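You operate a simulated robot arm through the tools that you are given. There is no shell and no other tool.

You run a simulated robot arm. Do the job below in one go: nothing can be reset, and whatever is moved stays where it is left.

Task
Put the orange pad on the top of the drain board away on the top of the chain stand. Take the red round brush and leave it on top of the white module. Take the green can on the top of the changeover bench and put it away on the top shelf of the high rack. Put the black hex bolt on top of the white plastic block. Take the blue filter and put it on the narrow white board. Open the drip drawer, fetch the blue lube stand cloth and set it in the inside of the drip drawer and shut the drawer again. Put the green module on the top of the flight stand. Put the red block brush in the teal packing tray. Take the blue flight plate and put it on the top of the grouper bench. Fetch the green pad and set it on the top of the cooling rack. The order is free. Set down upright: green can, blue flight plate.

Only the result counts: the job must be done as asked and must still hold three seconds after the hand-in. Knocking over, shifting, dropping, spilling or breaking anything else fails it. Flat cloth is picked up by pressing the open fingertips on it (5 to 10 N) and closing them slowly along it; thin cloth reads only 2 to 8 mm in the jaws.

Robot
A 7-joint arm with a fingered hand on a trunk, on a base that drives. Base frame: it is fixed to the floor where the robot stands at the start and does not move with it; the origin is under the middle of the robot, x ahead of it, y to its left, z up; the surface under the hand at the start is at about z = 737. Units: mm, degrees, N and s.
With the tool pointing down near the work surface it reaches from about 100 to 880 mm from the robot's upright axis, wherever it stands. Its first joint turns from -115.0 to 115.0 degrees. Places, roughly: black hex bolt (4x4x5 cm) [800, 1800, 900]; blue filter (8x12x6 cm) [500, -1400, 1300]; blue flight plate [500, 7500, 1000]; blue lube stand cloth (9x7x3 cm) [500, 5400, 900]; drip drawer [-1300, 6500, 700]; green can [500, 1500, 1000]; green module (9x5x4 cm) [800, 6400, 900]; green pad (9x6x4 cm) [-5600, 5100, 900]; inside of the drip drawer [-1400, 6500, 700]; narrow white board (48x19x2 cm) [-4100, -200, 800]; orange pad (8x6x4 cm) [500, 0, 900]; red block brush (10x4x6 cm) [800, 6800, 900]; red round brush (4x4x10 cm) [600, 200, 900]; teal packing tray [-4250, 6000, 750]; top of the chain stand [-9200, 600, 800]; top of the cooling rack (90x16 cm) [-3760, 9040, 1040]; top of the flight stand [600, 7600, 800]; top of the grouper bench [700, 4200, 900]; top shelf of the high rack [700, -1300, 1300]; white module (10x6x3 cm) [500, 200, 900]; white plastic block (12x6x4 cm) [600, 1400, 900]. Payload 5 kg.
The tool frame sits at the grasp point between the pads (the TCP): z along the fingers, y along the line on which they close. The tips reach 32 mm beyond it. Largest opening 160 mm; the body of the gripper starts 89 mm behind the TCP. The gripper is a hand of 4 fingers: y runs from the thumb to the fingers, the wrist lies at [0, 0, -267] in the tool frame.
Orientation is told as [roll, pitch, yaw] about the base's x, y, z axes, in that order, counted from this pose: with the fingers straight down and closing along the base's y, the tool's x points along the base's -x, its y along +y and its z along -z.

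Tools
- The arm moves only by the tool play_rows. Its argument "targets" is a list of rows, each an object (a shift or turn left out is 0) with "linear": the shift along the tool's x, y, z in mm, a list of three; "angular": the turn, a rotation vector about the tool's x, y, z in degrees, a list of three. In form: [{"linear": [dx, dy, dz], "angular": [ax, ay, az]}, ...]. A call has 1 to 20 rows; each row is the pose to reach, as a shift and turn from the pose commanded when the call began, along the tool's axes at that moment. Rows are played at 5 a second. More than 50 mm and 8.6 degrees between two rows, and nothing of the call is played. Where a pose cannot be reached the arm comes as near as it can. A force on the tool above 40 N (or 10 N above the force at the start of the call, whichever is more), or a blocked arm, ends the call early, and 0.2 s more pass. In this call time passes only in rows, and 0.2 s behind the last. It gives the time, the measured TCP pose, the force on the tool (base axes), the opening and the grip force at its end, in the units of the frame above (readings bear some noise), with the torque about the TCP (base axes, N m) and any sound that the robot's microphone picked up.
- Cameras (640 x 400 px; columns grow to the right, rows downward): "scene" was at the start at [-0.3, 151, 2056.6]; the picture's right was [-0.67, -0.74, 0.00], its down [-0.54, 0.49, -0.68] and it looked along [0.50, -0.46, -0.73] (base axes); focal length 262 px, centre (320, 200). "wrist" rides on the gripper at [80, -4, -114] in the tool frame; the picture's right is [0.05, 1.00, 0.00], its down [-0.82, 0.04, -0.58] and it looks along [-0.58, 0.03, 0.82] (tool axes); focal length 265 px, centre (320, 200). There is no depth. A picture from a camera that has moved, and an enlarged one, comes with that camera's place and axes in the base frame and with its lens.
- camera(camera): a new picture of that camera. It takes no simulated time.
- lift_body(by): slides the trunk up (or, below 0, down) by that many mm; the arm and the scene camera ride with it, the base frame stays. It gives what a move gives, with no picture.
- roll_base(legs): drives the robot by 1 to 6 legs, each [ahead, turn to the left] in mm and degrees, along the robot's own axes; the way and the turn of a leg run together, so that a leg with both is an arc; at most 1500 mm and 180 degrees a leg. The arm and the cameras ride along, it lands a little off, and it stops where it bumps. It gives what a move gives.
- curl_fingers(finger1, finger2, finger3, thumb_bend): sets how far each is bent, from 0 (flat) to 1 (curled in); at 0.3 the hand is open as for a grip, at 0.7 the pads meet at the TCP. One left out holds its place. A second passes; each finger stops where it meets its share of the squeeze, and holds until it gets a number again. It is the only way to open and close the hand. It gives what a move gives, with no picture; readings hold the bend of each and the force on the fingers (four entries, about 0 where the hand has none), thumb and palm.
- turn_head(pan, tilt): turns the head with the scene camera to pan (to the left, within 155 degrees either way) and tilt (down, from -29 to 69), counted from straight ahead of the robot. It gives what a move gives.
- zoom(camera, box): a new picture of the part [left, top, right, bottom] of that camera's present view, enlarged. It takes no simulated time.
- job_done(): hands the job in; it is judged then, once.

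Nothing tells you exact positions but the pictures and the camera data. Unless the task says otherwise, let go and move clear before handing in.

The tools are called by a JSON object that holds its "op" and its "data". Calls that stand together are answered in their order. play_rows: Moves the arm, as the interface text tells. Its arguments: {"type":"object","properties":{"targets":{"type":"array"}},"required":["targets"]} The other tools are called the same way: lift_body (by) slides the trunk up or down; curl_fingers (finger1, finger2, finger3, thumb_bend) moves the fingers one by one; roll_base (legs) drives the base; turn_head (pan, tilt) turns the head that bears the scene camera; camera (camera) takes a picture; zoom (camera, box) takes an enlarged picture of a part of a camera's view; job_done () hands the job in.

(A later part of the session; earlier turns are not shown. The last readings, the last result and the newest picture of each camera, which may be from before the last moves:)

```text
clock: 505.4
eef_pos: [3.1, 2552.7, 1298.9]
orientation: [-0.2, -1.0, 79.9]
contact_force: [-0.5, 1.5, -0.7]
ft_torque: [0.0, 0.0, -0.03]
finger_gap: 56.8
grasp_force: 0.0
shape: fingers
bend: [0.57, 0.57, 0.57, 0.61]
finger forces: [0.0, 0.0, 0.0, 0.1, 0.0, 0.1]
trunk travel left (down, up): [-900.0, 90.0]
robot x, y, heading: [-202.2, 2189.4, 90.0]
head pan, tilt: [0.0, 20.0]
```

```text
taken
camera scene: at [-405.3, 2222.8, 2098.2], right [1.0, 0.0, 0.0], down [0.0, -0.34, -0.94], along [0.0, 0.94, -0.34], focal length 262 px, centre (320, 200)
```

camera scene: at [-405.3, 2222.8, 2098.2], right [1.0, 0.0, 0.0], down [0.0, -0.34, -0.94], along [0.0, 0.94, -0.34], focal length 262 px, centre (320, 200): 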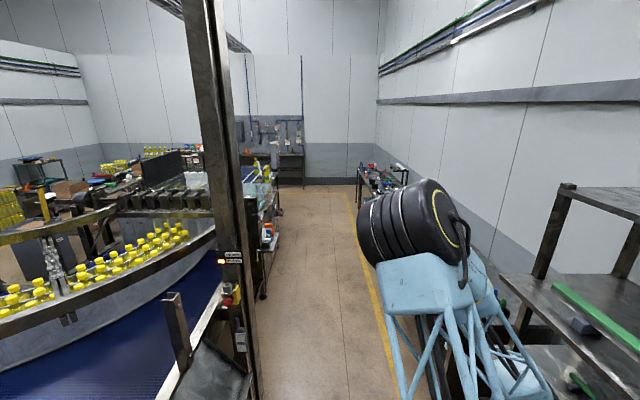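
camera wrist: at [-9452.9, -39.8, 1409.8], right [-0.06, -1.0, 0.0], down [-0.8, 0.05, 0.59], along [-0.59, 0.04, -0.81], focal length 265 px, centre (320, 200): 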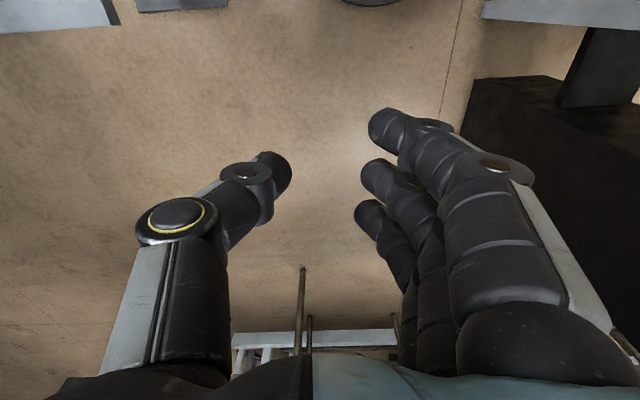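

The aisle north is clear. I'll drive up and look at each bench on the way.

{"op": "roll_base", "data": {"legs": [[1500, 0], [400, 0]]}}

{"op": "turn_head", "data": {"pan": -75, "tilt": 35}}

{"op": "camera", "data": {"camera": "scene"}}

{"op": "turn_head", "data": {"pan": 0, "tilt": 25}}

{"op": "camera", "data": {"camera": "scene"}}

```text
clock: 514.8
eef_pos: [73.8, 4409.2, 1296.6]
orientation: [0.0, -1.0, 77.1]
contact_force: [-0.2, 0.5, 0.2]
ft_torque: [-0.01, 0.01, 0.01]
finger_gap: 57.1
grasp_force: 0.0
shape: fingers
bend: [0.57, 0.57, 0.57, 0.61]
finger forces: [0.1, 0.1, 0.0, 0.1, 0.1, 0.1]
trunk travel left (down, up): [-900.0, 90.0]
robot x, y, heading: [-148.3, 4053.4, 87.1]
head pan, tilt: [0.0, 20.0]
```

```text
clock: 516.3
eef_pos: [73.6, 4407.7, 1297.3]
orientation: [-0.2, -1.0, 77.1]
contact_force: [0.6, -0.4, -0.7]
ft_torque: [-0.03, 0.02, -0.01]
finger_gap: 57.0
grasp_force: 0.0
shape: fingers
bend: [0.57, 0.57, 0.57, 0.61]
finger forces: [0.0, 0.0, 0.0, 0.0, 0.0, 0.1]
trunk travel left (down, up): [-900.0, 90.0]
robot x, y, heading: [-148.3, 4055.4, 87.1]
head pan, tilt: [-75.0, 35.0]
```

```text
taken
camera scene: at [-268.1, 4024.3, 2074.4], right [0.21, -0.98, 0.0], down [-0.56, -0.12, -0.82], along [0.8, 0.17, -0.57], focal length 262 px, centre (320, 200)
```

scene: 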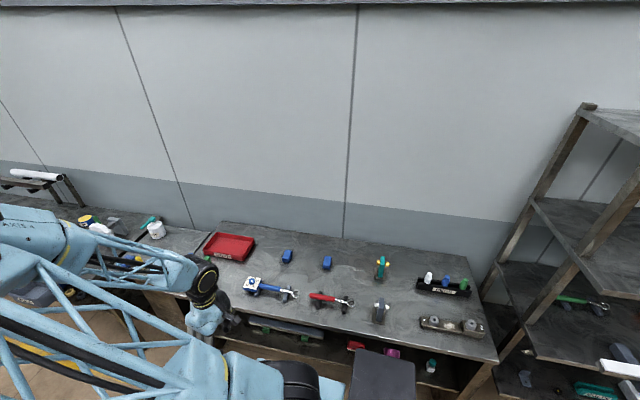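

```text
clock: 517.7
eef_pos: [74.2, 4407.9, 1298.2]
orientation: [-0.1, -1.1, 77.1]
contact_force: [-0.8, -0.8, -0.7]
ft_torque: [-0.01, -0.02, 0.0]
finger_gap: 57.2
grasp_force: 0.1
shape: fingers
bend: [0.57, 0.57, 0.57, 0.61]
finger forces: [0.1, 0.0, 0.1, 0.0, 0.1, 0.0]
trunk travel left (down, up): [-900.0, 90.0]
robot x, y, heading: [-148.8, 4055.2, 87.1]
head pan, tilt: [0.0, 25.0]
```

```text
taken
camera scene: at [-349.4, 4097.8, 2090.1], right [1.0, -0.05, 0.0], down [-0.02, -0.42, -0.91], along [0.05, 0.91, -0.42], focal length 262 px, centre (320, 200)
```

scene: 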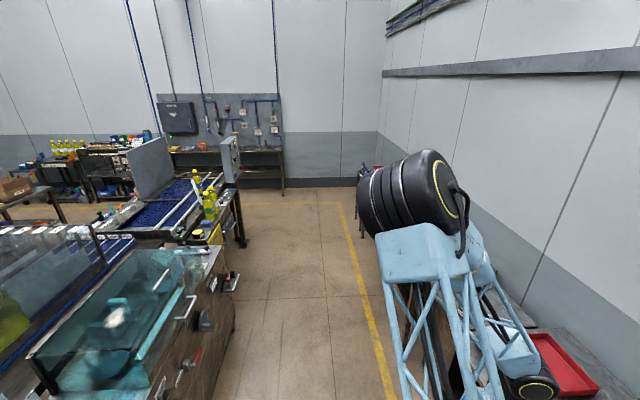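

{"op": "roll_base", "data": {"legs": [[0, 5], [1300, 0]]}}

{"op": "turn_head", "data": {"pan": -60, "tilt": 40}}

{"op": "camera", "data": {"camera": "scene"}}

{"op": "turn_head", "data": {"pan": 60, "tilt": 35}}

{"op": "camera", "data": {"camera": "scene"}}

{"op": "turn_head", "data": {"pan": 0, "tilt": 30}}

{"op": "camera", "data": {"camera": "scene"}}

```text
clock: 524.8
eef_pos: [-18.8, 5735.4, 1296.6]
orientation: [0.0, -1.1, 82.7]
contact_force: [0.0, -0.3, 0.2]
ft_torque: [-0.02, -0.02, -0.01]
finger_gap: 57.0
grasp_force: 0.1
shape: fingers
bend: [0.57, 0.57, 0.57, 0.61]
finger forces: [0.0, 0.0, 0.1, 0.0, 0.0, 0.0]
trunk travel left (down, up): [-900.0, 90.0]
robot x, y, heading: [-205.4, 5361.3, 92.7]
head pan, tilt: [0.0, 25.0]
```

```text
clock: 526.1
eef_pos: [-20.8, 5733.6, 1296.7]
orientation: [-0.1, -1.0, 82.9]
contact_force: [0.3, 0.3, 0.5]
ft_torque: [-0.01, -0.03, 0.01]
finger_gap: 57.0
grasp_force: 0.0
shape: fingers
bend: [0.57, 0.57, 0.57, 0.61]
finger forces: [0.0, 0.1, 0.0, 0.0, 0.1, 0.1]
trunk travel left (down, up): [-900.0, 90.0]
robot x, y, heading: [-203.8, 5359.9, 92.7]
head pan, tilt: [-60.0, 40.0]
```

```text
taken
camera scene: at [-333.8, 5337.2, 2066.8], right [0.54, -0.84, 0.0], down [-0.54, -0.35, -0.77], along [0.64, 0.42, -0.64], focal length 262 px, centre (320, 200)
```

scene: 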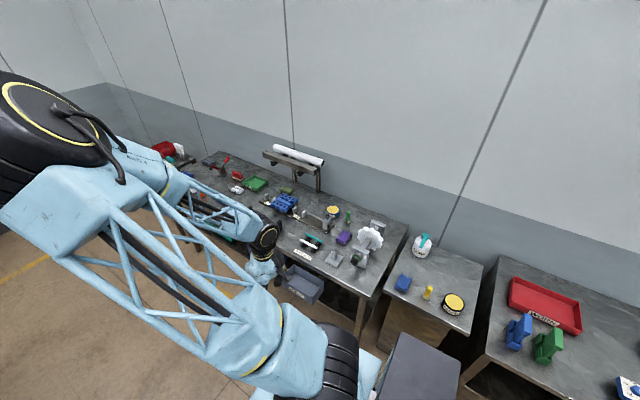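

```text
clock: 528.1
eef_pos: [-20.9, 5734.8, 1298.5]
orientation: [-0.2, -1.0, 82.8]
contact_force: [0.2, 0.2, 0.0]
ft_torque: [-0.01, -0.04, -0.02]
finger_gap: 57.1
grasp_force: 0.2
shape: fingers
bend: [0.57, 0.57, 0.57, 0.61]
finger forces: [0.0, 0.0, 0.0, 0.0, 0.0, 0.1]
trunk travel left (down, up): [-900.0, 90.0]
robot x, y, heading: [-204.2, 5358.5, 92.7]
head pan, tilt: [60.0, 35.0]
```

```text
taken
camera scene: at [-483.5, 5331.4, 2074.4], right [0.46, 0.89, 0.0], down [0.51, -0.26, -0.82], along [-0.73, 0.38, -0.57], focal length 262 px, centre (320, 200)
```

scene: 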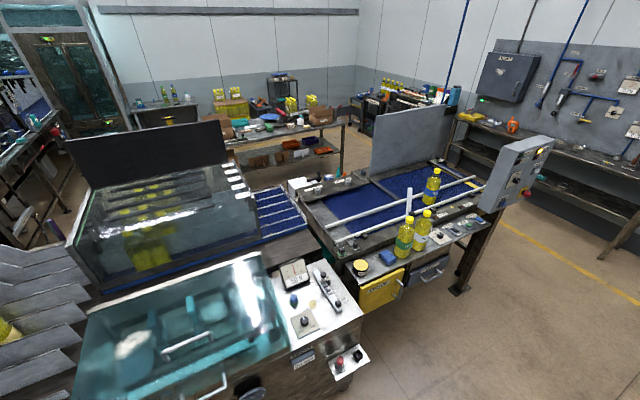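

```text
clock: 529.4
eef_pos: [-19.8, 5733.6, 1297.1]
orientation: [0.0, -1.0, 82.8]
contact_force: [0.4, 0.0, -0.1]
ft_torque: [0.01, 0.03, 0.02]
finger_gap: 57.1
grasp_force: 0.1
shape: fingers
bend: [0.57, 0.57, 0.57, 0.61]
finger forces: [0.0, 0.0, 0.0, 0.0, 0.0, 0.0]
trunk travel left (down, up): [-900.0, 90.0]
robot x, y, heading: [-204.9, 5360.1, 92.5]
head pan, tilt: [0.0, 30.0]
```

```text
taken
camera scene: at [-409.8, 5381.4, 2082.2], right [1.0, 0.05, 0.0], down [0.02, -0.5, -0.87], along [-0.04, 0.86, -0.5], focal length 262 px, centre (320, 200)
```

scene: 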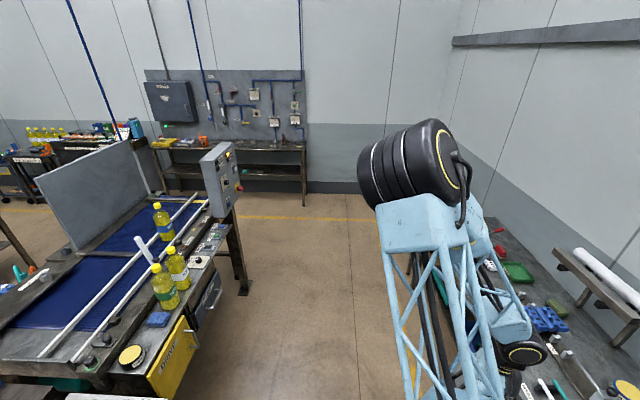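

I see the lube stand with the blue folded cloth at about (518, 5394), and drawers on the machine at left. I'll zoom on the drawers.

{"op": "zoom", "data": {"camera": "scene", "box": [60, 180, 280, 400]}}

{"op": "turn_head", "data": {"pan": 40, "tilt": 35}}

{"op": "zoom", "data": {"camera": "scene", "box": [250, 150, 520, 330]}}

```text
1.82 times, centred on (170, 290) of scene
camera zoom: at [-409.8, 5381.4, 2082.2], right [1.0, 0.05, 0.0], down [0.02, -0.5, -0.87], along [-0.04, 0.86, -0.5], focal length 477 px, centre (593, 36)
```

zoom: 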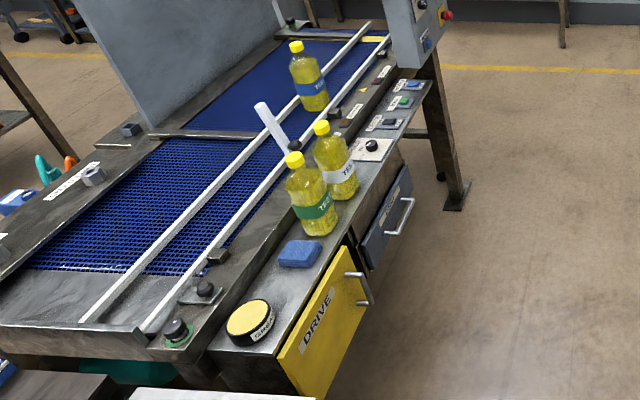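

```text
clock: 530.5
eef_pos: [-19.7, 5733.7, 1297.0]
orientation: [-0.2, -1.0, 82.8]
contact_force: [-0.5, -0.4, -0.8]
ft_torque: [0.0, 0.01, -0.03]
finger_gap: 57.2
grasp_force: 0.0
shape: fingers
bend: [0.57, 0.57, 0.57, 0.61]
finger forces: [0.0, 0.0, 0.0, 0.0, 0.0, 0.0]
trunk travel left (down, up): [-900.0, 90.0]
robot x, y, heading: [-205.6, 5357.6, 92.7]
head pan, tilt: [40.0, 35.0]
```

```text
2.22 times, centred on (385, 240) of scene
camera zoom: at [-465.0, 5355.7, 2074.4], right [0.73, 0.68, 0.0], down [0.39, -0.42, -0.82], along [-0.56, 0.6, -0.57], focal length 583 px, centre (176, 111)
```

zoom: 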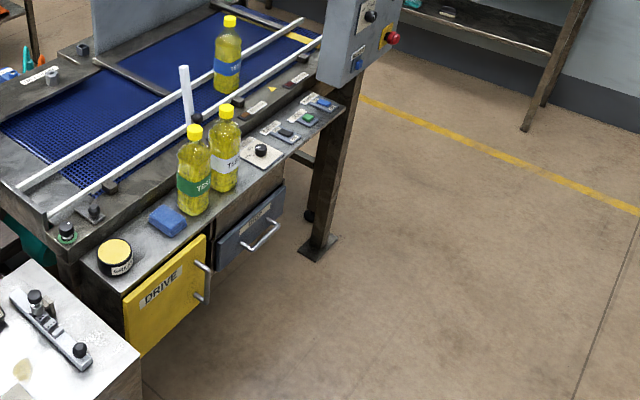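

The grey drawer with the bar handle next to the yellow DRIVE door is the drip drawer, with its handle at about (−1140, 6475, 700). I'll drive in front of it and face it.

{"op": "roll_base", "data": {"legs": [[1120, 0], [0, 87]]}}

{"op": "turn_head", "data": {"pan": 0, "tilt": 45}}

{"op": "camera", "data": {"camera": "scene"}}

{"op": "camera", "data": {"camera": "wrist"}}

```text
clock: 540.2
eef_pos: [-604.8, 6702.0, 1298.4]
orientation: [-0.1, -1.1, 168.6]
contact_force: [-0.1, 0.3, -0.3]
ft_torque: [-0.01, 0.02, 0.02]
finger_gap: 57.2
grasp_force: 0.0
shape: fingers
bend: [0.57, 0.57, 0.57, 0.61]
finger forces: [0.0, 0.1, 0.0, 0.1, 0.0, 0.0]
trunk travel left (down, up): [-900.0, 90.0]
robot x, y, heading: [-241.2, 6492.3, 178.4]
head pan, tilt: [40.0, 35.0]
```

```text
clock: 541.2
eef_pos: [-604.8, 6701.1, 1297.1]
orientation: [-0.2, -1.0, 168.7]
contact_force: [-0.1, -0.6, 0.2]
ft_torque: [0.03, -0.03, 0.03]
finger_gap: 56.8
grasp_force: 0.1
shape: fingers
bend: [0.57, 0.57, 0.57, 0.61]
finger forces: [0.1, 0.1, 0.1, 0.0, 0.1, 0.0]
trunk travel left (down, up): [-900.0, 90.0]
robot x, y, heading: [-243.6, 6490.0, 178.9]
head pan, tilt: [0.0, 45.0]
```

```text
taken
camera scene: at [-268.9, 6288.2, 2059.6], right [0.02, 1.0, 0.0], down [0.71, -0.02, -0.71], along [-0.71, 0.02, -0.71], focal length 262 px, centre (320, 200)
```

scene: 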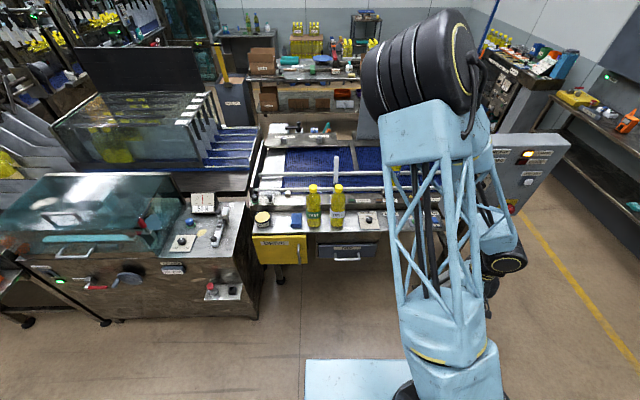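

```text
taken
camera wrist: at [-522.7, 6688.6, 1409.8], right [-0.14, -0.99, 0.0], down [-0.8, 0.12, 0.59], along [-0.59, 0.09, -0.81], focal length 265 px, centre (320, 200)
```

wrist: 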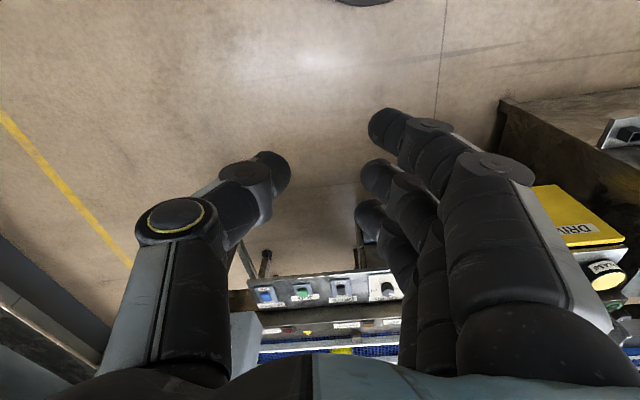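

{"op": "zoom", "data": {"camera": "scene", "box": [240, 180, 420, 290]}}

```text
3.56 times, centred on (330, 235) of scene
camera zoom: at [-268.9, 6288.2, 2059.6], right [0.02, 1.0, 0.0], down [0.71, -0.02, -0.71], along [-0.71, 0.02, -0.71], focal length 932 px, centre (284, 76)
```

zoom: 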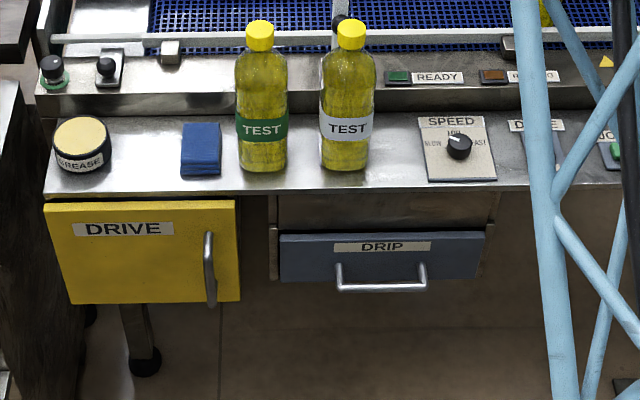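

The drip drawer's bar handle is at about (−1143, 6481, 673). I'll stage the hand in front of it and turn it so the fingers pass above the bar and the thumb below.

{"op": "play_rows", "data": {"targets": [{"linear": [-25, 27, 25], "angular": [0, 0, 7.9]}, {"linear": [-49, 55, 50], "angular": [0, 0, 15.7]}, {"linear": [-74, 82, 74], "angular": [0, 0, 23.6]}, {"linear": [-98, 109, 99], "angular": [0, 0, 31.5]}, {"linear": [-123, 137, 124], "angular": [0, 0, 39.4]}, {"linear": [-148, 164, 149], "angular": [0, 0, 47.2]}, {"linear": [-172, 191, 174], "angular": [0, 0, 55]}, {"linear": [-197, 219, 198], "angular": [0, 0, 63]}, {"linear": [-221, 246, 223], "angular": [0, 0, 70.8]}, {"linear": [-246, 273, 248], "angular": [0, 0, 78.7]}]}}

{"op": "play_rows", "data": {"targets": [{"angular": [-7.5, 0, 0]}, {"angular": [-15, 0, 0]}, {"angular": [-22.5, 0, 0]}, {"angular": [-30, 0, 0]}, {"angular": [-37.5, 0, 0]}, {"angular": [-45, 0, 0]}, {"angular": [-52.5, 0, 0]}, {"angular": [-60, 0, 0]}]}}

{"op": "camera", "data": {"camera": "wrist"}}

{"op": "camera", "data": {"camera": "scene"}}

```text
clock: 543.4
eef_pos: [-904.7, 6481.8, 1049.9]
orientation: [1.0, -0.3, 89.9]
contact_force: [-1.0, -0.9, 0.0]
ft_torque: [0.02, 0.01, 0.02]
finger_gap: 57.2
grasp_force: 0.2
shape: fingers
bend: [0.57, 0.57, 0.57, 0.61]
finger forces: [0.0, 0.0, 0.0, 0.0, 0.0, 0.0]
trunk travel left (down, up): [-900.0, 90.0]
robot x, y, heading: [-244.1, 6489.5, 178.7]
head pan, tilt: [0.0, 45.0]
```

```text
clock: 545.2
eef_pos: [-904.2, 6483.0, 1052.9]
orientation: [61.1, -0.3, 90.1]
contact_force: [-0.5, -0.1, -0.4]
ft_torque: [0.02, -0.03, 0.0]
finger_gap: 57.0
grasp_force: 0.1
shape: fingers
bend: [0.57, 0.57, 0.57, 0.61]
finger forces: [0.1, 0.0, 0.0, 0.0, 0.0, 0.0]
trunk travel left (down, up): [-900.0, 90.0]
robot x, y, heading: [-243.1, 6488.7, 178.8]
head pan, tilt: [0.0, 45.0]
```

```text
taken
camera wrist: at [-802.1, 6401.5, 1104.0], right [-0.48, -0.06, 0.87], down [0.48, 0.81, 0.32], along [-0.73, 0.58, -0.37], focal length 265 px, centre (320, 200)
```

wrist: 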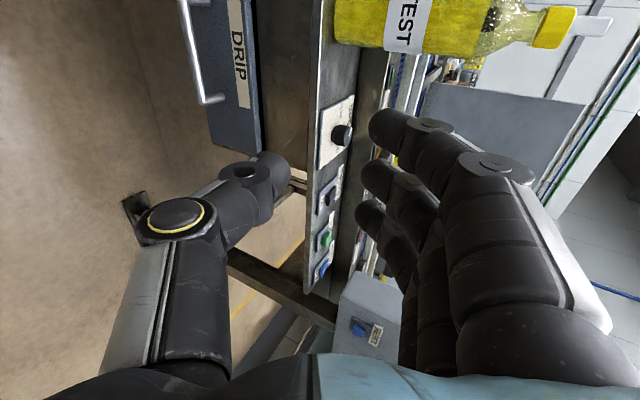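

```text
taken
camera scene: at [-269.5, 6288.5, 2059.6], right [0.02, 1.0, 0.0], down [0.71, -0.02, -0.71], along [-0.71, 0.02, -0.71], focal length 262 px, centre (320, 200)
```

scene: 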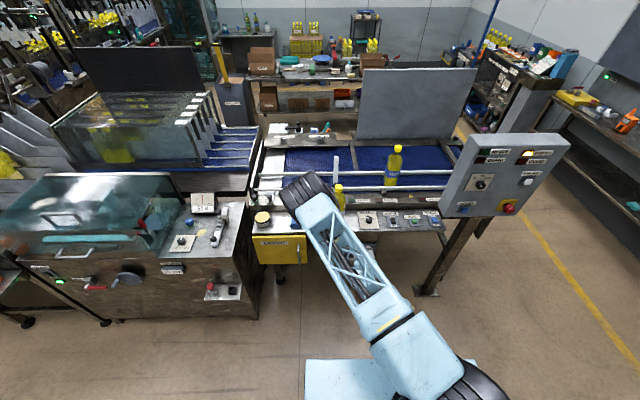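

The orientation works, and the wrist camera sees the DRIP drawer. I'll move down to a pre-grasp point in front of the bar.

{"op": "play_rows", "data": {"targets": [{"linear": [0, -31, 33]}, {"linear": [0, -61, 65]}, {"linear": [1, -92, 98]}, {"linear": [1, -122, 131]}, {"linear": [1, -153, 163]}, {"linear": [2, -184, 196]}, {"linear": [2, -214, 229]}]}}

{"op": "camera", "data": {"camera": "wrist"}}

{"op": "zoom", "data": {"camera": "scene", "box": [240, 180, 420, 290]}}

```text
clock: 546.8
eef_pos: [-998.9, 6485.8, 755.1]
orientation: [61.0, -0.2, 90.0]
contact_force: [0.1, -0.5, 0.8]
ft_torque: [0.0, -0.02, -0.03]
finger_gap: 56.9
grasp_force: 0.0
shape: fingers
bend: [0.57, 0.57, 0.57, 0.61]
finger forces: [0.0, 0.1, 0.0, 0.0, 0.1, 0.0]
trunk travel left (down, up): [-900.0, 90.0]
robot x, y, heading: [-243.9, 6487.8, 178.9]
head pan, tilt: [0.0, 45.0]
```

```text
taken
camera wrist: at [-897.3, 6404.0, 806.2], right [-0.48, -0.06, 0.87], down [0.48, 0.81, 0.32], along [-0.73, 0.58, -0.37], focal length 265 px, centre (320, 200)
```

wrist: 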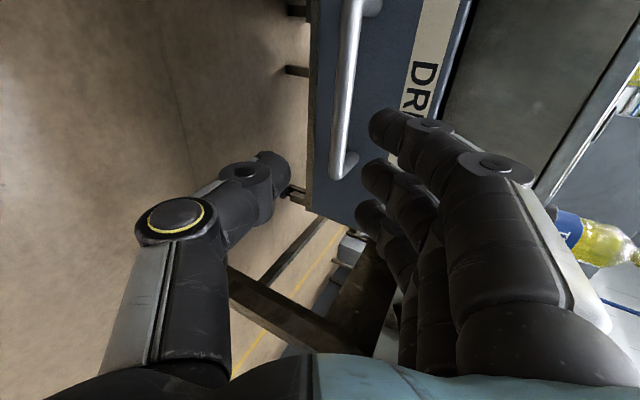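

```text
3.56 times, centred on (330, 235) of scene
camera zoom: at [-269.5, 6288.9, 2059.7], right [0.02, 1.0, 0.0], down [0.71, -0.02, -0.71], along [-0.71, 0.02, -0.71], focal length 932 px, centre (284, 76)
```

zoom: 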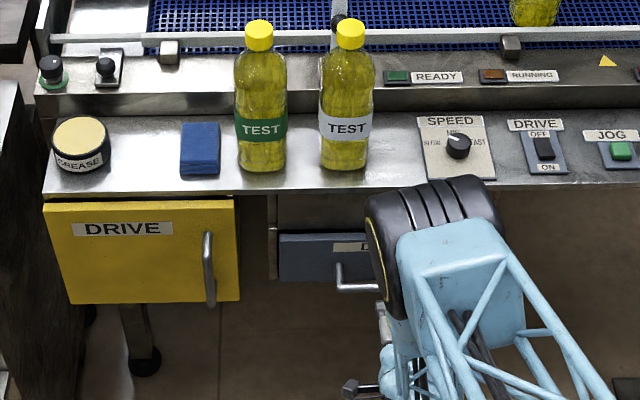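

The bar sits about 21 mm toward the finger side. I'll shift up and approach closer.

{"op": "play_rows", "data": {"targets": [{"linear": [4, 10, 25]}, {"linear": [4, 21, 55]}, {"linear": [4, 21, 85]}]}}

{"op": "camera", "data": {"camera": "wrist"}}

```text
clock: 547.6
eef_pos: [-1088.2, 6479.3, 737.2]
orientation: [61.2, -0.2, 90.1]
contact_force: [-0.7, 0.8, -0.5]
ft_torque: [-0.05, -0.05, 0.03]
finger_gap: 57.0
grasp_force: 0.1
shape: fingers
bend: [0.57, 0.57, 0.57, 0.61]
finger forces: [0.1, 0.0, 0.0, 0.1, 0.0, 0.1]
trunk travel left (down, up): [-900.0, 90.0]
robot x, y, heading: [-245.2, 6489.0, 178.5]
head pan, tilt: [0.0, 45.0]
```

```text
taken
camera wrist: at [-986.7, 6398.2, 788.2], right [-0.48, -0.05, 0.88], down [0.49, 0.82, 0.32], along [-0.73, 0.58, -0.36], focal length 265 px, centre (320, 200)
```

wrist: 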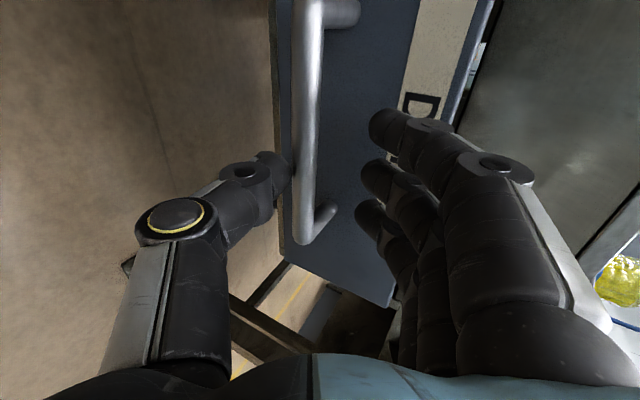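

The bar is now just ahead, between the fingertips. I'll advance 16 mm, re-centre, and close on it.

{"op": "play_rows", "data": {"targets": [{"linear": [5, -6, 8]}, {"linear": [8, -7, 17]}]}}

{"op": "curl_fingers", "data": {"finger1": 0.75, "finger2": 0.75, "finger3": 0.75, "thumb_bend": 0.75}}

{"op": "camera", "data": {"camera": "wrist"}}

```text
clock: 548.1
eef_pos: [-1111.9, 6475.5, 746.6]
orientation: [62.1, -0.2, 89.8]
contact_force: [31.8, 1.9, -11.0]
ft_torque: [0.03, -0.13, 0.03]
finger_gap: 64.0
grasp_force: 19.3
shape: fingers
bend: [0.61, 0.61, 0.61, 0.58]
finger forces: [8.2, 7.9, 7.7, 0.0, 15.0, 0.0]
trunk travel left (down, up): [-900.0, 90.0]
robot x, y, heading: [-243.5, 6492.0, 178.6]
head pan, tilt: [0.0, 45.0]
stopped in row 2: the force on the tool passed its limit at 53 N (the readings are from after the stop); the commanded pose is now the measured one
```

```text
clock: 549.1
eef_pos: [-1115.3, 6477.2, 747.2]
orientation: [62.5, -0.2, 89.8]
contact_force: [11.4, 1.7, -22.0]
ft_torque: [0.07, -0.41, -0.01]
finger_gap: 42.4
grasp_force: 12.4
shape: fingers
bend: [0.75, 0.75, 0.75, 0.64]
finger forces: [0.0, 0.0, 0.0, 0.0, 24.9, 0.0]
trunk travel left (down, up): [-900.0, 90.0]
robot x, y, heading: [-239.8, 6486.4, 178.7]
head pan, tilt: [0.0, 45.0]
```

```text
taken
camera wrist: at [-1013.2, 6394.7, 796.0], right [-0.46, -0.05, 0.89], down [0.5, 0.81, 0.31], along [-0.74, 0.58, -0.35], focal length 265 px, centre (320, 200)
```

wrist: 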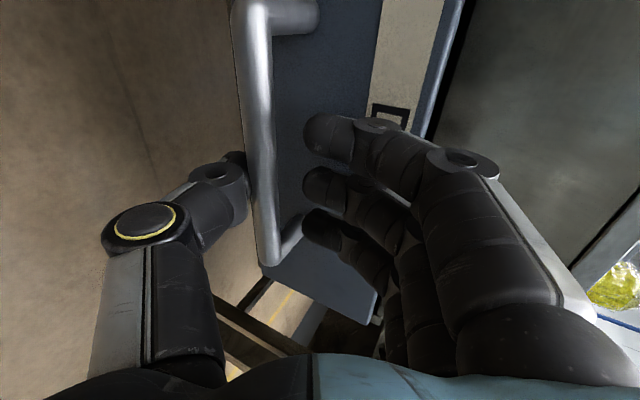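

The hand drifted high and the bar is against the thumb. I'll back off, reopen and re-aim lower.

{"op": "play_rows", "data": {"targets": [{"linear": [0, 0, -15]}, {"linear": [0, 0, -30]}]}}

{"op": "curl_fingers", "data": {"finger1": 0.57, "finger2": 0.57, "finger3": 0.57, "thumb_bend": 0.57}}

{"op": "camera", "data": {"camera": "wrist"}}

```text
clock: 549.8
eef_pos: [-1085.3, 6476.3, 755.1]
orientation: [62.0, -0.2, 89.8]
contact_force: [0.4, -2.2, -37.6]
ft_torque: [-0.13, 0.18, 0.01]
finger_gap: 49.5
grasp_force: 17.5
shape: fingers
bend: [0.75, 0.75, 0.75, 0.61]
finger forces: [0.1, 0.0, 0.0, 0.0, 34.6, 0.1]
trunk travel left (down, up): [-900.0, 90.0]
robot x, y, heading: [-245.6, 6490.5, 178.8]
head pan, tilt: [0.0, 45.0]
```

```text
clock: 550.8
eef_pos: [-1087.4, 6477.2, 760.3]
orientation: [62.5, -0.4, 89.8]
contact_force: [-0.1, -0.5, 0.1]
ft_torque: [0.01, -0.01, -0.01]
finger_gap: 68.0
grasp_force: 0.0
shape: fingers
bend: [0.56, 0.56, 0.56, 0.56]
finger forces: [0.1, 0.0, 0.0, 0.1, 0.0, 0.1]
trunk travel left (down, up): [-900.0, 90.0]
robot x, y, heading: [-243.3, 6488.9, 178.7]
head pan, tilt: [0.0, 45.0]
```

```text
taken
camera wrist: at [-984.6, 6395.4, 809.8], right [-0.46, -0.05, 0.89], down [0.5, 0.81, 0.31], along [-0.74, 0.58, -0.35], focal length 265 px, centre (320, 200)
```

wrist: 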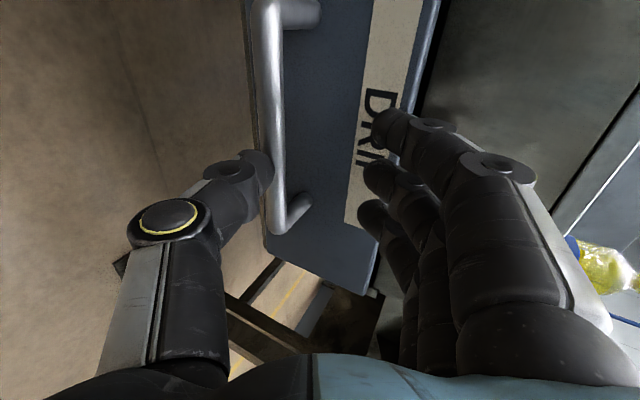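

The bar is well measured now at (−1112, 6465, 715). I'll shift down in front of it, then advance.

{"op": "play_rows", "data": {"targets": [{"linear": [6, -14, -3]}, {"linear": [11, -28, -3]}, {"linear": [11, -28, 10]}, {"linear": [11, -28, 28]}]}}

{"op": "camera", "data": {"camera": "wrist"}}

```text
clock: 551.7
eef_pos: [-1113.1, 6461.2, 752.1]
orientation: [63.5, 0.1, 89.8]
contact_force: [32.7, 0.7, -5.8]
ft_torque: [0.01, 0.24, 0.01]
finger_gap: 69.4
grasp_force: 20.2
shape: fingers
bend: [0.63, 0.63, 0.63, 0.54]
finger forces: [10.0, 10.0, 10.0, 0.0, 10.3, 0.1]
trunk travel left (down, up): [-900.0, 90.0]
robot x, y, heading: [-238.6, 6488.2, 178.9]
head pan, tilt: [0.0, 45.0]
stopped in row 4: the force on the tool passed its limit at 61 N (the readings are from after the stop); the commanded pose is now the measured one
```

```text
taken
camera wrist: at [-1009.1, 6379.5, 798.9], right [-0.45, -0.05, 0.89], down [0.5, 0.81, 0.29], along [-0.74, 0.58, -0.34], focal length 265 px, centre (320, 200)
```

wrist: 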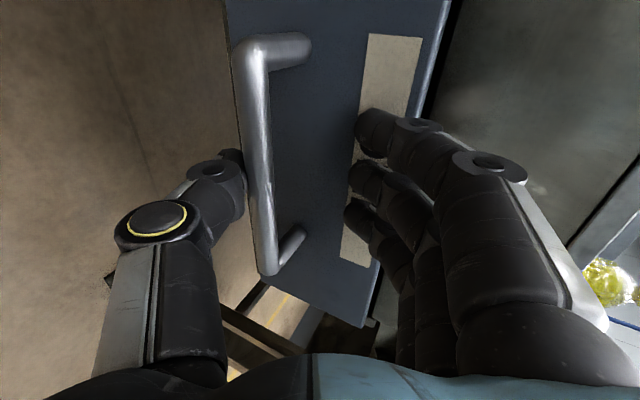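

The bar is between thumb and fingers but nearer the thumb. I'll back off 12 mm and curl the fingers further so they hook behind it.

{"op": "play_rows", "data": {"targets": [{"linear": [0, 0, -10]}]}}

{"op": "curl_fingers", "data": {"finger1": 0.95, "finger2": 0.95, "finger3": 0.95, "thumb_bend": 0.57}}

{"op": "camera", "data": {"camera": "wrist"}}

```text
clock: 552.1
eef_pos: [-1104.6, 6461.1, 751.4]
orientation: [63.6, 0.2, 89.8]
contact_force: [-1.1, -1.2, -10.9]
ft_torque: [-0.06, 0.11, 0.03]
finger_gap: 76.4
grasp_force: 5.0
shape: fingers
bend: [0.56, 0.56, 0.56, 0.53]
finger forces: [0.5, 0.4, 0.3, 0.0, 8.7, 0.0]
trunk travel left (down, up): [-900.0, 90.0]
robot x, y, heading: [-246.5, 6487.4, 178.8]
head pan, tilt: [0.0, 45.0]
```

```text
clock: 553.1
eef_pos: [-1104.4, 6461.6, 753.1]
orientation: [63.4, 0.1, 89.8]
contact_force: [1.6, -0.1, -9.4]
ft_torque: [-0.03, -0.09, -0.01]
finger_gap: 52.6
grasp_force: 4.2
shape: fingers
bend: [0.95, 0.95, 0.95, 0.53]
finger forces: [0.0, 0.1, 0.0, 0.0, 9.4, 0.0]
trunk travel left (down, up): [-900.0, 90.0]
robot x, y, heading: [-241.7, 6487.4, 178.4]
head pan, tilt: [0.0, 45.0]
```

```text
taken
camera wrist: at [-1000.9, 6380.2, 800.5], right [-0.44, -0.05, 0.89], down [0.5, 0.81, 0.29], along [-0.74, 0.58, -0.34], focal length 265 px, centre (320, 200)
```

wrist: 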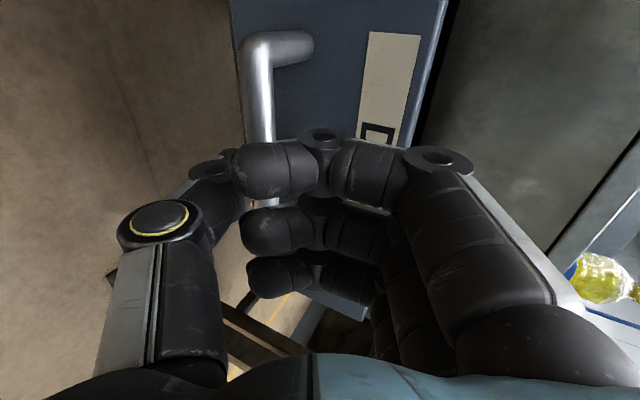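

The arm seems unable to reach low enough at this tilt from the raised trunk. I'll back off, lower the trunk, and try again.

{"op": "curl_fingers", "data": {"finger1": 0.57, "finger2": 0.57, "finger3": 0.57, "thumb_bend": 0.5}}

{"op": "play_rows", "data": {"targets": [{"linear": [0, 0, -20]}, {"linear": [0, 0, -50]}, {"linear": [0, 30, -90]}, {"linear": [0, 60, -120]}]}}

{"op": "lift_body", "data": {"by": -250}}

{"op": "camera", "data": {"camera": "wrist"}}

```text
clock: 554.1
eef_pos: [-1104.0, 6461.4, 754.4]
orientation: [63.7, 0.1, 89.8]
contact_force: [0.2, 0.4, -0.4]
ft_torque: [0.05, -0.01, 0.0]
finger_gap: 80.3
grasp_force: 0.4
shape: fingers
bend: [0.56, 0.56, 0.56, 0.5]
finger forces: [0.2, 0.0, 0.0, 0.0, 0.5, 0.0]
trunk travel left (down, up): [-900.0, 90.0]
robot x, y, heading: [-240.5, 6488.3, 178.7]
head pan, tilt: [0.0, 45.0]
```

```text
clock: 555.1
eef_pos: [-1021.7, 6461.2, 862.6]
orientation: [63.6, 0.0, 89.8]
contact_force: [0.3, -0.8, -0.2]
ft_torque: [-0.01, -0.01, 0.04]
finger_gap: 79.9
grasp_force: 0.0
shape: fingers
bend: [0.56, 0.56, 0.56, 0.5]
finger forces: [0.0, 0.0, 0.0, 0.1, 0.0, 0.0]
trunk travel left (down, up): [-900.0, 90.0]
robot x, y, heading: [-245.4, 6493.5, 178.8]
head pan, tilt: [0.0, 45.0]
```

```text
clock: 557.7
eef_pos: [-1022.5, 6460.7, 613.0]
orientation: [63.7, 0.2, 89.8]
contact_force: [0.1, -0.4, -0.2]
ft_torque: [0.0, 0.04, 0.0]
finger_gap: 79.6
grasp_force: 0.0
shape: fingers
bend: [0.56, 0.56, 0.56, 0.5]
finger forces: [0.1, 0.1, 0.0, 0.0, 0.0, 0.1]
trunk travel left (down, up): [-650.0, 340.0]
robot x, y, heading: [-242.6, 6491.2, 178.7]
head pan, tilt: [0.0, 45.0]
```

```text
taken
camera wrist: at [-919.0, 6378.7, 659.6], right [-0.44, -0.05, 0.9], down [0.5, 0.81, 0.29], along [-0.74, 0.58, -0.34], focal length 265 px, centre (320, 200)
```

wrist: 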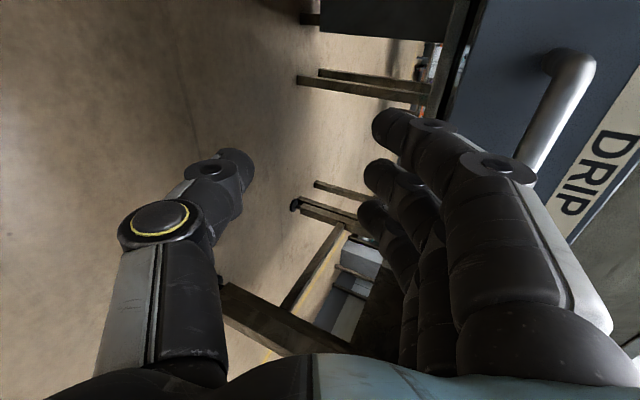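

Now the hand is below the bar with room. I'll raise it in front of the bar level, staying clear, and look.

{"op": "play_rows", "data": {"targets": [{"linear": [-4, 20, -20]}, {"linear": [-4, 60, -25]}, {"linear": [-4, 100, -25]}, {"linear": [-4, 131, -20]}]}}

{"op": "camera", "data": {"camera": "wrist"}}

```text
clock: 558.7
eef_pos: [-1061.0, 6464.6, 738.4]
orientation: [63.6, 0.1, 89.8]
contact_force: [-0.3, -0.1, 0.9]
ft_torque: [-0.02, 0.01, 0.05]
finger_gap: 79.7
grasp_force: 0.0
shape: fingers
bend: [0.56, 0.56, 0.56, 0.5]
finger forces: [0.0, 0.1, 0.0, 0.0, 0.0, 0.0]
trunk travel left (down, up): [-650.0, 340.0]
robot x, y, heading: [-243.0, 6488.0, 178.7]
head pan, tilt: [0.0, 45.0]
```

```text
taken
camera wrist: at [-958.6, 6383.5, 785.2], right [-0.44, -0.05, 0.89], down [0.5, 0.81, 0.29], along [-0.74, 0.58, -0.34], focal length 265 px, centre (320, 200)
```

wrist: 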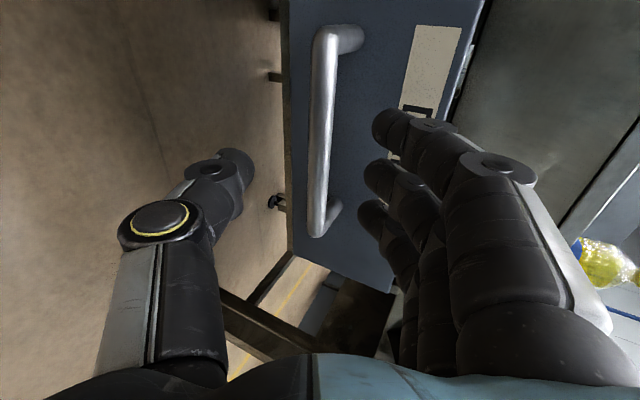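

Well aligned: the bar is 65 mm straight ahead. I'll advance 50 mm and close.

{"op": "play_rows", "data": {"targets": [{"linear": [0, 1, 20]}, {"linear": [0, 1, 40]}, {"linear": [0, 1, 50]}]}}

{"op": "camera", "data": {"camera": "wrist"}}

```text
clock: 559.5
eef_pos: [-1105.9, 6464.1, 718.1]
orientation: [63.6, 0.1, 89.8]
contact_force: [13.7, 0.8, 3.7]
ft_torque: [-0.02, 0.43, 0.05]
finger_gap: 78.0
grasp_force: 6.4
shape: fingers
bend: [0.57, 0.57, 0.57, 0.5]
finger forces: [4.4, 4.3, 4.1, 0.0, 0.0, 0.0]
trunk travel left (down, up): [-650.0, 340.0]
robot x, y, heading: [-240.6, 6490.8, 178.5]
head pan, tilt: [0.0, 45.0]
```

```text
taken
camera wrist: at [-1002.8, 6383.0, 764.4], right [-0.44, -0.05, 0.89], down [0.5, 0.81, 0.29], along [-0.74, 0.58, -0.34], focal length 265 px, centre (320, 200)
```

wrist: 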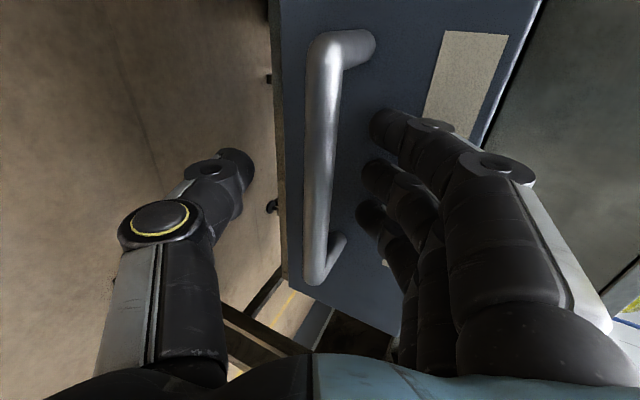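

{"op": "curl_fingers", "data": {"finger1": 0.75, "finger2": 0.75, "finger3": 0.75, "thumb_bend": 0.75}}

{"op": "camera", "data": {"camera": "wrist"}}

```text
clock: 560.5
eef_pos: [-1106.9, 6465.0, 716.7]
orientation: [63.6, 0.1, 89.9]
contact_force: [1.7, 0.5, -5.3]
ft_torque: [0.0, -0.01, -0.01]
finger_gap: 19.9
grasp_force: 8.2
shape: fingers
bend: [0.74, 0.74, 0.74, 0.71]
finger forces: [1.6, 0.1, 1.6, 0.0, 13.0, 0.1]
trunk travel left (down, up): [-650.0, 340.0]
robot x, y, heading: [-244.8, 6487.2, 178.5]
head pan, tilt: [0.0, 45.0]
```

```text
taken
camera wrist: at [-1003.9, 6383.0, 763.6], right [-0.44, -0.05, 0.89], down [0.5, 0.81, 0.29], along [-0.74, 0.58, -0.34], focal length 265 px, centre (320, 200)
```

wrist: 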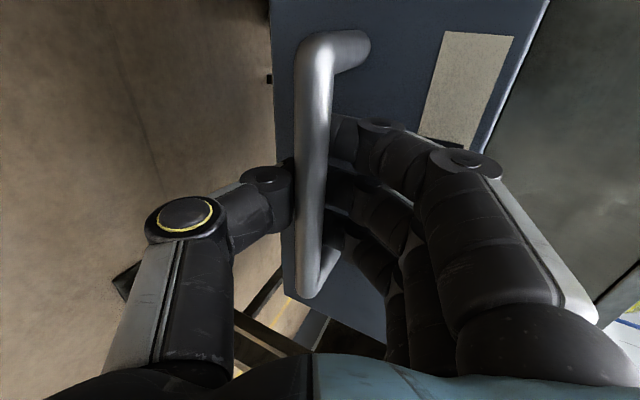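

The fingers hook behind the bar. I'll tighten a little and pull the drawer straight out toward +x.

{"op": "curl_fingers", "data": {"finger1": 0.85, "finger2": 0.85, "finger3": 0.85}}

{"op": "play_rows", "data": {"targets": [{"linear": [0, -4.4, -9]}, {"linear": [0, -8.9, -17.9]}, {"linear": [0, -13.3, -26.9]}, {"linear": [0, -17.8, -35.8]}]}}

{"op": "camera", "data": {"camera": "wrist"}}

```text
clock: 561.5
eef_pos: [-1107.4, 6464.8, 718.1]
orientation: [63.6, 0.0, 89.8]
contact_force: [-1.1, -0.2, -1.7]
ft_torque: [-0.02, 0.42, 0.0]
finger_gap: 20.8
grasp_force: 13.2
shape: fingers
bend: [0.83, 0.76, 0.83, 0.71]
finger forces: [6.0, 9.9, 6.1, 0.0, 4.3, 0.0]
trunk travel left (down, up): [-650.0, 340.0]
robot x, y, heading: [-241.0, 6488.3, 178.7]
head pan, tilt: [0.0, 45.0]
```

```text
clock: 562.5
eef_pos: [-1068.6, 6464.5, 717.9]
orientation: [63.7, 0.1, 89.8]
contact_force: [1.0, 2.6, 3.9]
ft_torque: [0.01, 0.43, 0.02]
finger_gap: 20.5
grasp_force: 11.7
shape: fingers
bend: [0.83, 0.76, 0.83, 0.71]
finger forces: [5.1, 11.2, 5.4, 0.1, 2.6, 0.1]
trunk travel left (down, up): [-650.0, 340.0]
robot x, y, heading: [-249.8, 6491.4, 178.6]
head pan, tilt: [0.0, 45.0]
```

```text
taken
camera wrist: at [-964.7, 6382.8, 763.7], right [-0.44, -0.05, 0.9], down [0.5, 0.81, 0.29], along [-0.74, 0.58, -0.34], focal length 265 px, centre (320, 200)
```

wrist: 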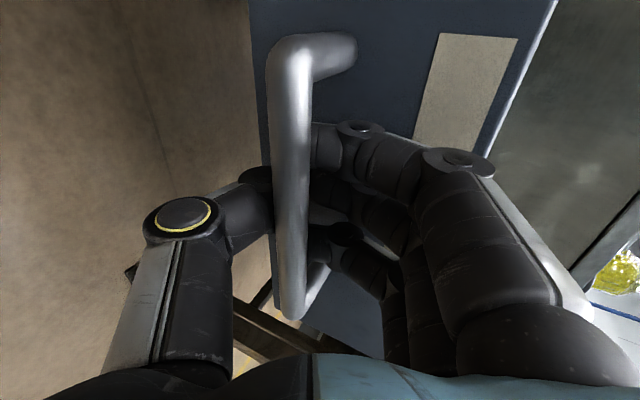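

The drawer moves with the hand. I'll keep pulling.

{"op": "play_rows", "data": {"targets": [{"linear": [0, -7, -14]}, {"linear": [0, -14, -28]}, {"linear": [0, -22, -43]}, {"linear": [0, -29, -58]}, {"linear": [0, -36, -72]}, {"linear": [0, -43, -86]}, {"linear": [0, -50, -100]}, {"linear": [0, -57, -115]}, {"linear": [0, -64, -129]}, {"linear": [0, -71, -143]}]}}

{"op": "camera", "data": {"camera": "wrist"}}

{"op": "turn_head", "data": {"pan": 5, "tilt": 45}}

{"op": "camera", "data": {"camera": "scene"}}

```text
clock: 564.7
eef_pos: [-909.5, 6463.8, 717.9]
orientation: [63.6, 0.1, 89.9]
contact_force: [0.3, 3.2, -10.2]
ft_torque: [0.04, 0.33, 0.03]
finger_gap: 21.0
grasp_force: 13.6
shape: fingers
bend: [0.83, 0.76, 0.83, 0.71]
finger forces: [6.1, 10.2, 6.1, 0.0, 4.6, 0.1]
trunk travel left (down, up): [-650.0, 340.0]
robot x, y, heading: [-243.6, 6487.1, 178.8]
head pan, tilt: [0.0, 45.0]
```

```text
taken
camera wrist: at [-805.4, 6382.7, 764.8], right [-0.45, -0.05, 0.89], down [0.5, 0.81, 0.29], along [-0.74, 0.58, -0.34], focal length 265 px, centre (320, 200)
```

wrist: 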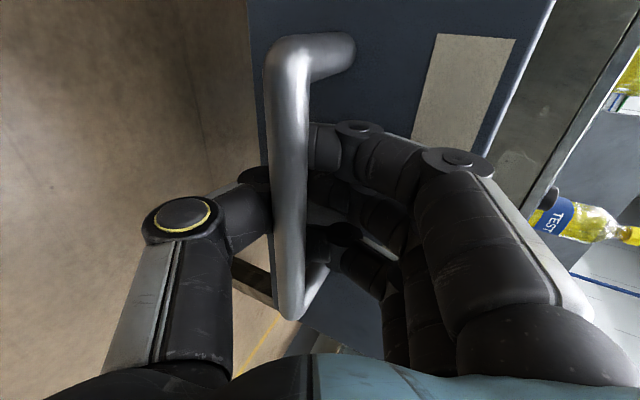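

```text
clock: 565.4
eef_pos: [-909.2, 6463.9, 718.3]
orientation: [63.6, 0.2, 89.7]
contact_force: [2.3, 0.5, -14.6]
ft_torque: [0.05, 0.4, 0.03]
finger_gap: 20.9
grasp_force: 13.7
shape: fingers
bend: [0.83, 0.76, 0.83, 0.71]
finger forces: [6.5, 10.4, 6.5, 0.0, 5.2, 0.0]
trunk travel left (down, up): [-650.0, 340.0]
robot x, y, heading: [-241.2, 6486.2, 179.0]
head pan, tilt: [5.0, 45.0]
```

```text
taken
camera scene: at [-269.3, 6281.2, 1809.4], right [-0.06, 1.0, 0.0], down [0.71, 0.05, -0.71], along [-0.71, -0.05, -0.71], focal length 262 px, centre (320, 200)
```

scene: 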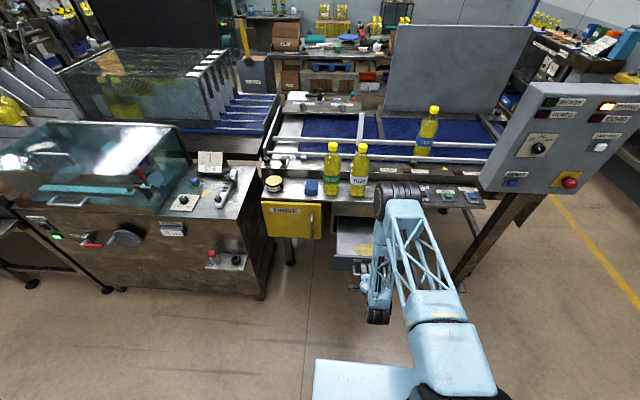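

The drawer is open about 200 mm. I'll pull another 50 mm for access.

{"op": "play_rows", "data": {"targets": [{"linear": [0, -5, -10]}, {"linear": [0, -10, -20]}, {"linear": [0, -15, -30]}, {"linear": [0, -20, -40]}, {"linear": [0, -24, -48]}]}}

{"op": "zoom", "data": {"camera": "scene", "box": [300, 190, 460, 330]}}

```text
clock: 566.6
eef_pos: [-855.0, 6464.6, 717.9]
orientation: [63.8, 0.1, 89.9]
contact_force: [-0.4, 5.7, 1.5]
ft_torque: [0.0, 0.52, 0.01]
finger_gap: 21.0
grasp_force: 13.7
shape: fingers
bend: [0.83, 0.76, 0.83, 0.71]
finger forces: [5.7, 12.2, 6.0, 0.1, 3.2, 0.0]
trunk travel left (down, up): [-650.0, 340.0]
robot x, y, heading: [-245.9, 6494.2, 178.6]
head pan, tilt: [5.0, 45.0]
```

```text
2.86 times, centred on (380, 260) of scene
camera zoom: at [-268.4, 6281.6, 1809.7], right [-0.06, 1.0, 0.0], down [0.71, 0.05, -0.71], along [-0.71, -0.05, -0.71], focal length 749 px, centre (149, 29)
```

zoom: 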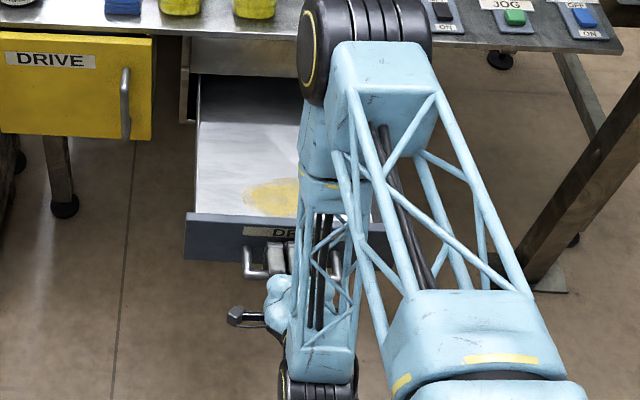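

The drawer is open about 250 mm. I'll release the bar and retreat.

{"op": "curl_fingers", "data": {"finger1": 0.58, "finger2": 0.58, "finger3": 0.58, "thumb_bend": 0.5}}

{"op": "play_rows", "data": {"targets": [{"linear": [0, 0, -15]}, {"linear": [0, 0, -35]}, {"linear": [0, 0, -60]}, {"linear": [0, 30, -80]}, {"linear": [0, 70, -90]}, {"linear": [0, 115, -100]}, {"linear": [0, 160, -100]}, {"linear": [0, 205, -90]}, {"linear": [0, 250, -80]}]}}

{"op": "camera", "data": {"camera": "wrist"}}

{"op": "camera", "data": {"camera": "scene"}}

```text
clock: 567.6
eef_pos: [-854.6, 6463.7, 716.5]
orientation: [63.6, 0.1, 89.8]
contact_force: [-0.6, -0.3, 0.3]
ft_torque: [0.02, 0.02, 0.0]
finger_gap: 76.7
grasp_force: 0.1
shape: fingers
bend: [0.57, 0.57, 0.57, 0.5]
finger forces: [0.0, 0.1, 0.0, 0.0, 0.0, 0.0]
trunk travel left (down, up): [-650.0, 340.0]
robot x, y, heading: [-242.2, 6489.9, 178.7]
head pan, tilt: [5.0, 45.0]
```

```text
clock: 569.6
eef_pos: [-890.5, 6468.1, 975.5]
orientation: [63.7, 0.1, 89.7]
contact_force: [-0.2, 0.0, 0.3]
ft_torque: [-0.01, 0.02, -0.01]
finger_gap: 77.0
grasp_force: 0.1
shape: fingers
bend: [0.57, 0.57, 0.57, 0.5]
finger forces: [0.1, 0.0, 0.1, 0.0, 0.0, 0.1]
trunk travel left (down, up): [-650.0, 340.0]
robot x, y, heading: [-244.7, 6487.3, 178.7]
head pan, tilt: [5.0, 45.0]
```

```text
taken
camera wrist: at [-787.3, 6386.0, 1022.7], right [-0.44, -0.05, 0.9], down [0.5, 0.81, 0.29], along [-0.74, 0.58, -0.34], focal length 265 px, centre (320, 200)
```

wrist: 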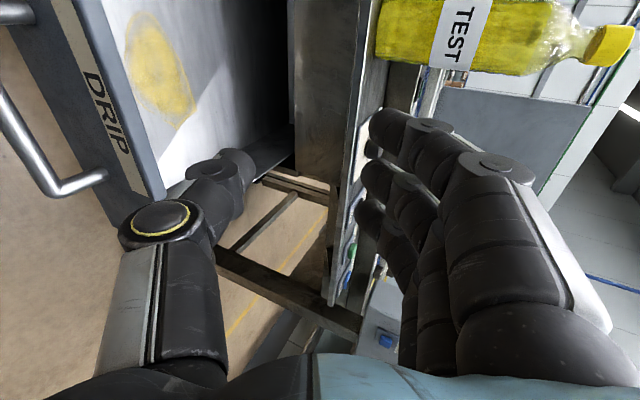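

```text
taken
camera scene: at [-267.6, 6281.3, 1809.5], right [-0.06, 1.0, 0.0], down [0.71, 0.05, -0.71], along [-0.71, -0.05, -0.71], focal length 262 px, centre (320, 200)
```

scene: 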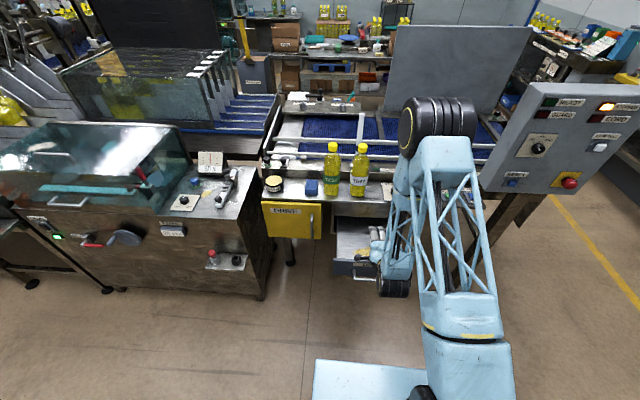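

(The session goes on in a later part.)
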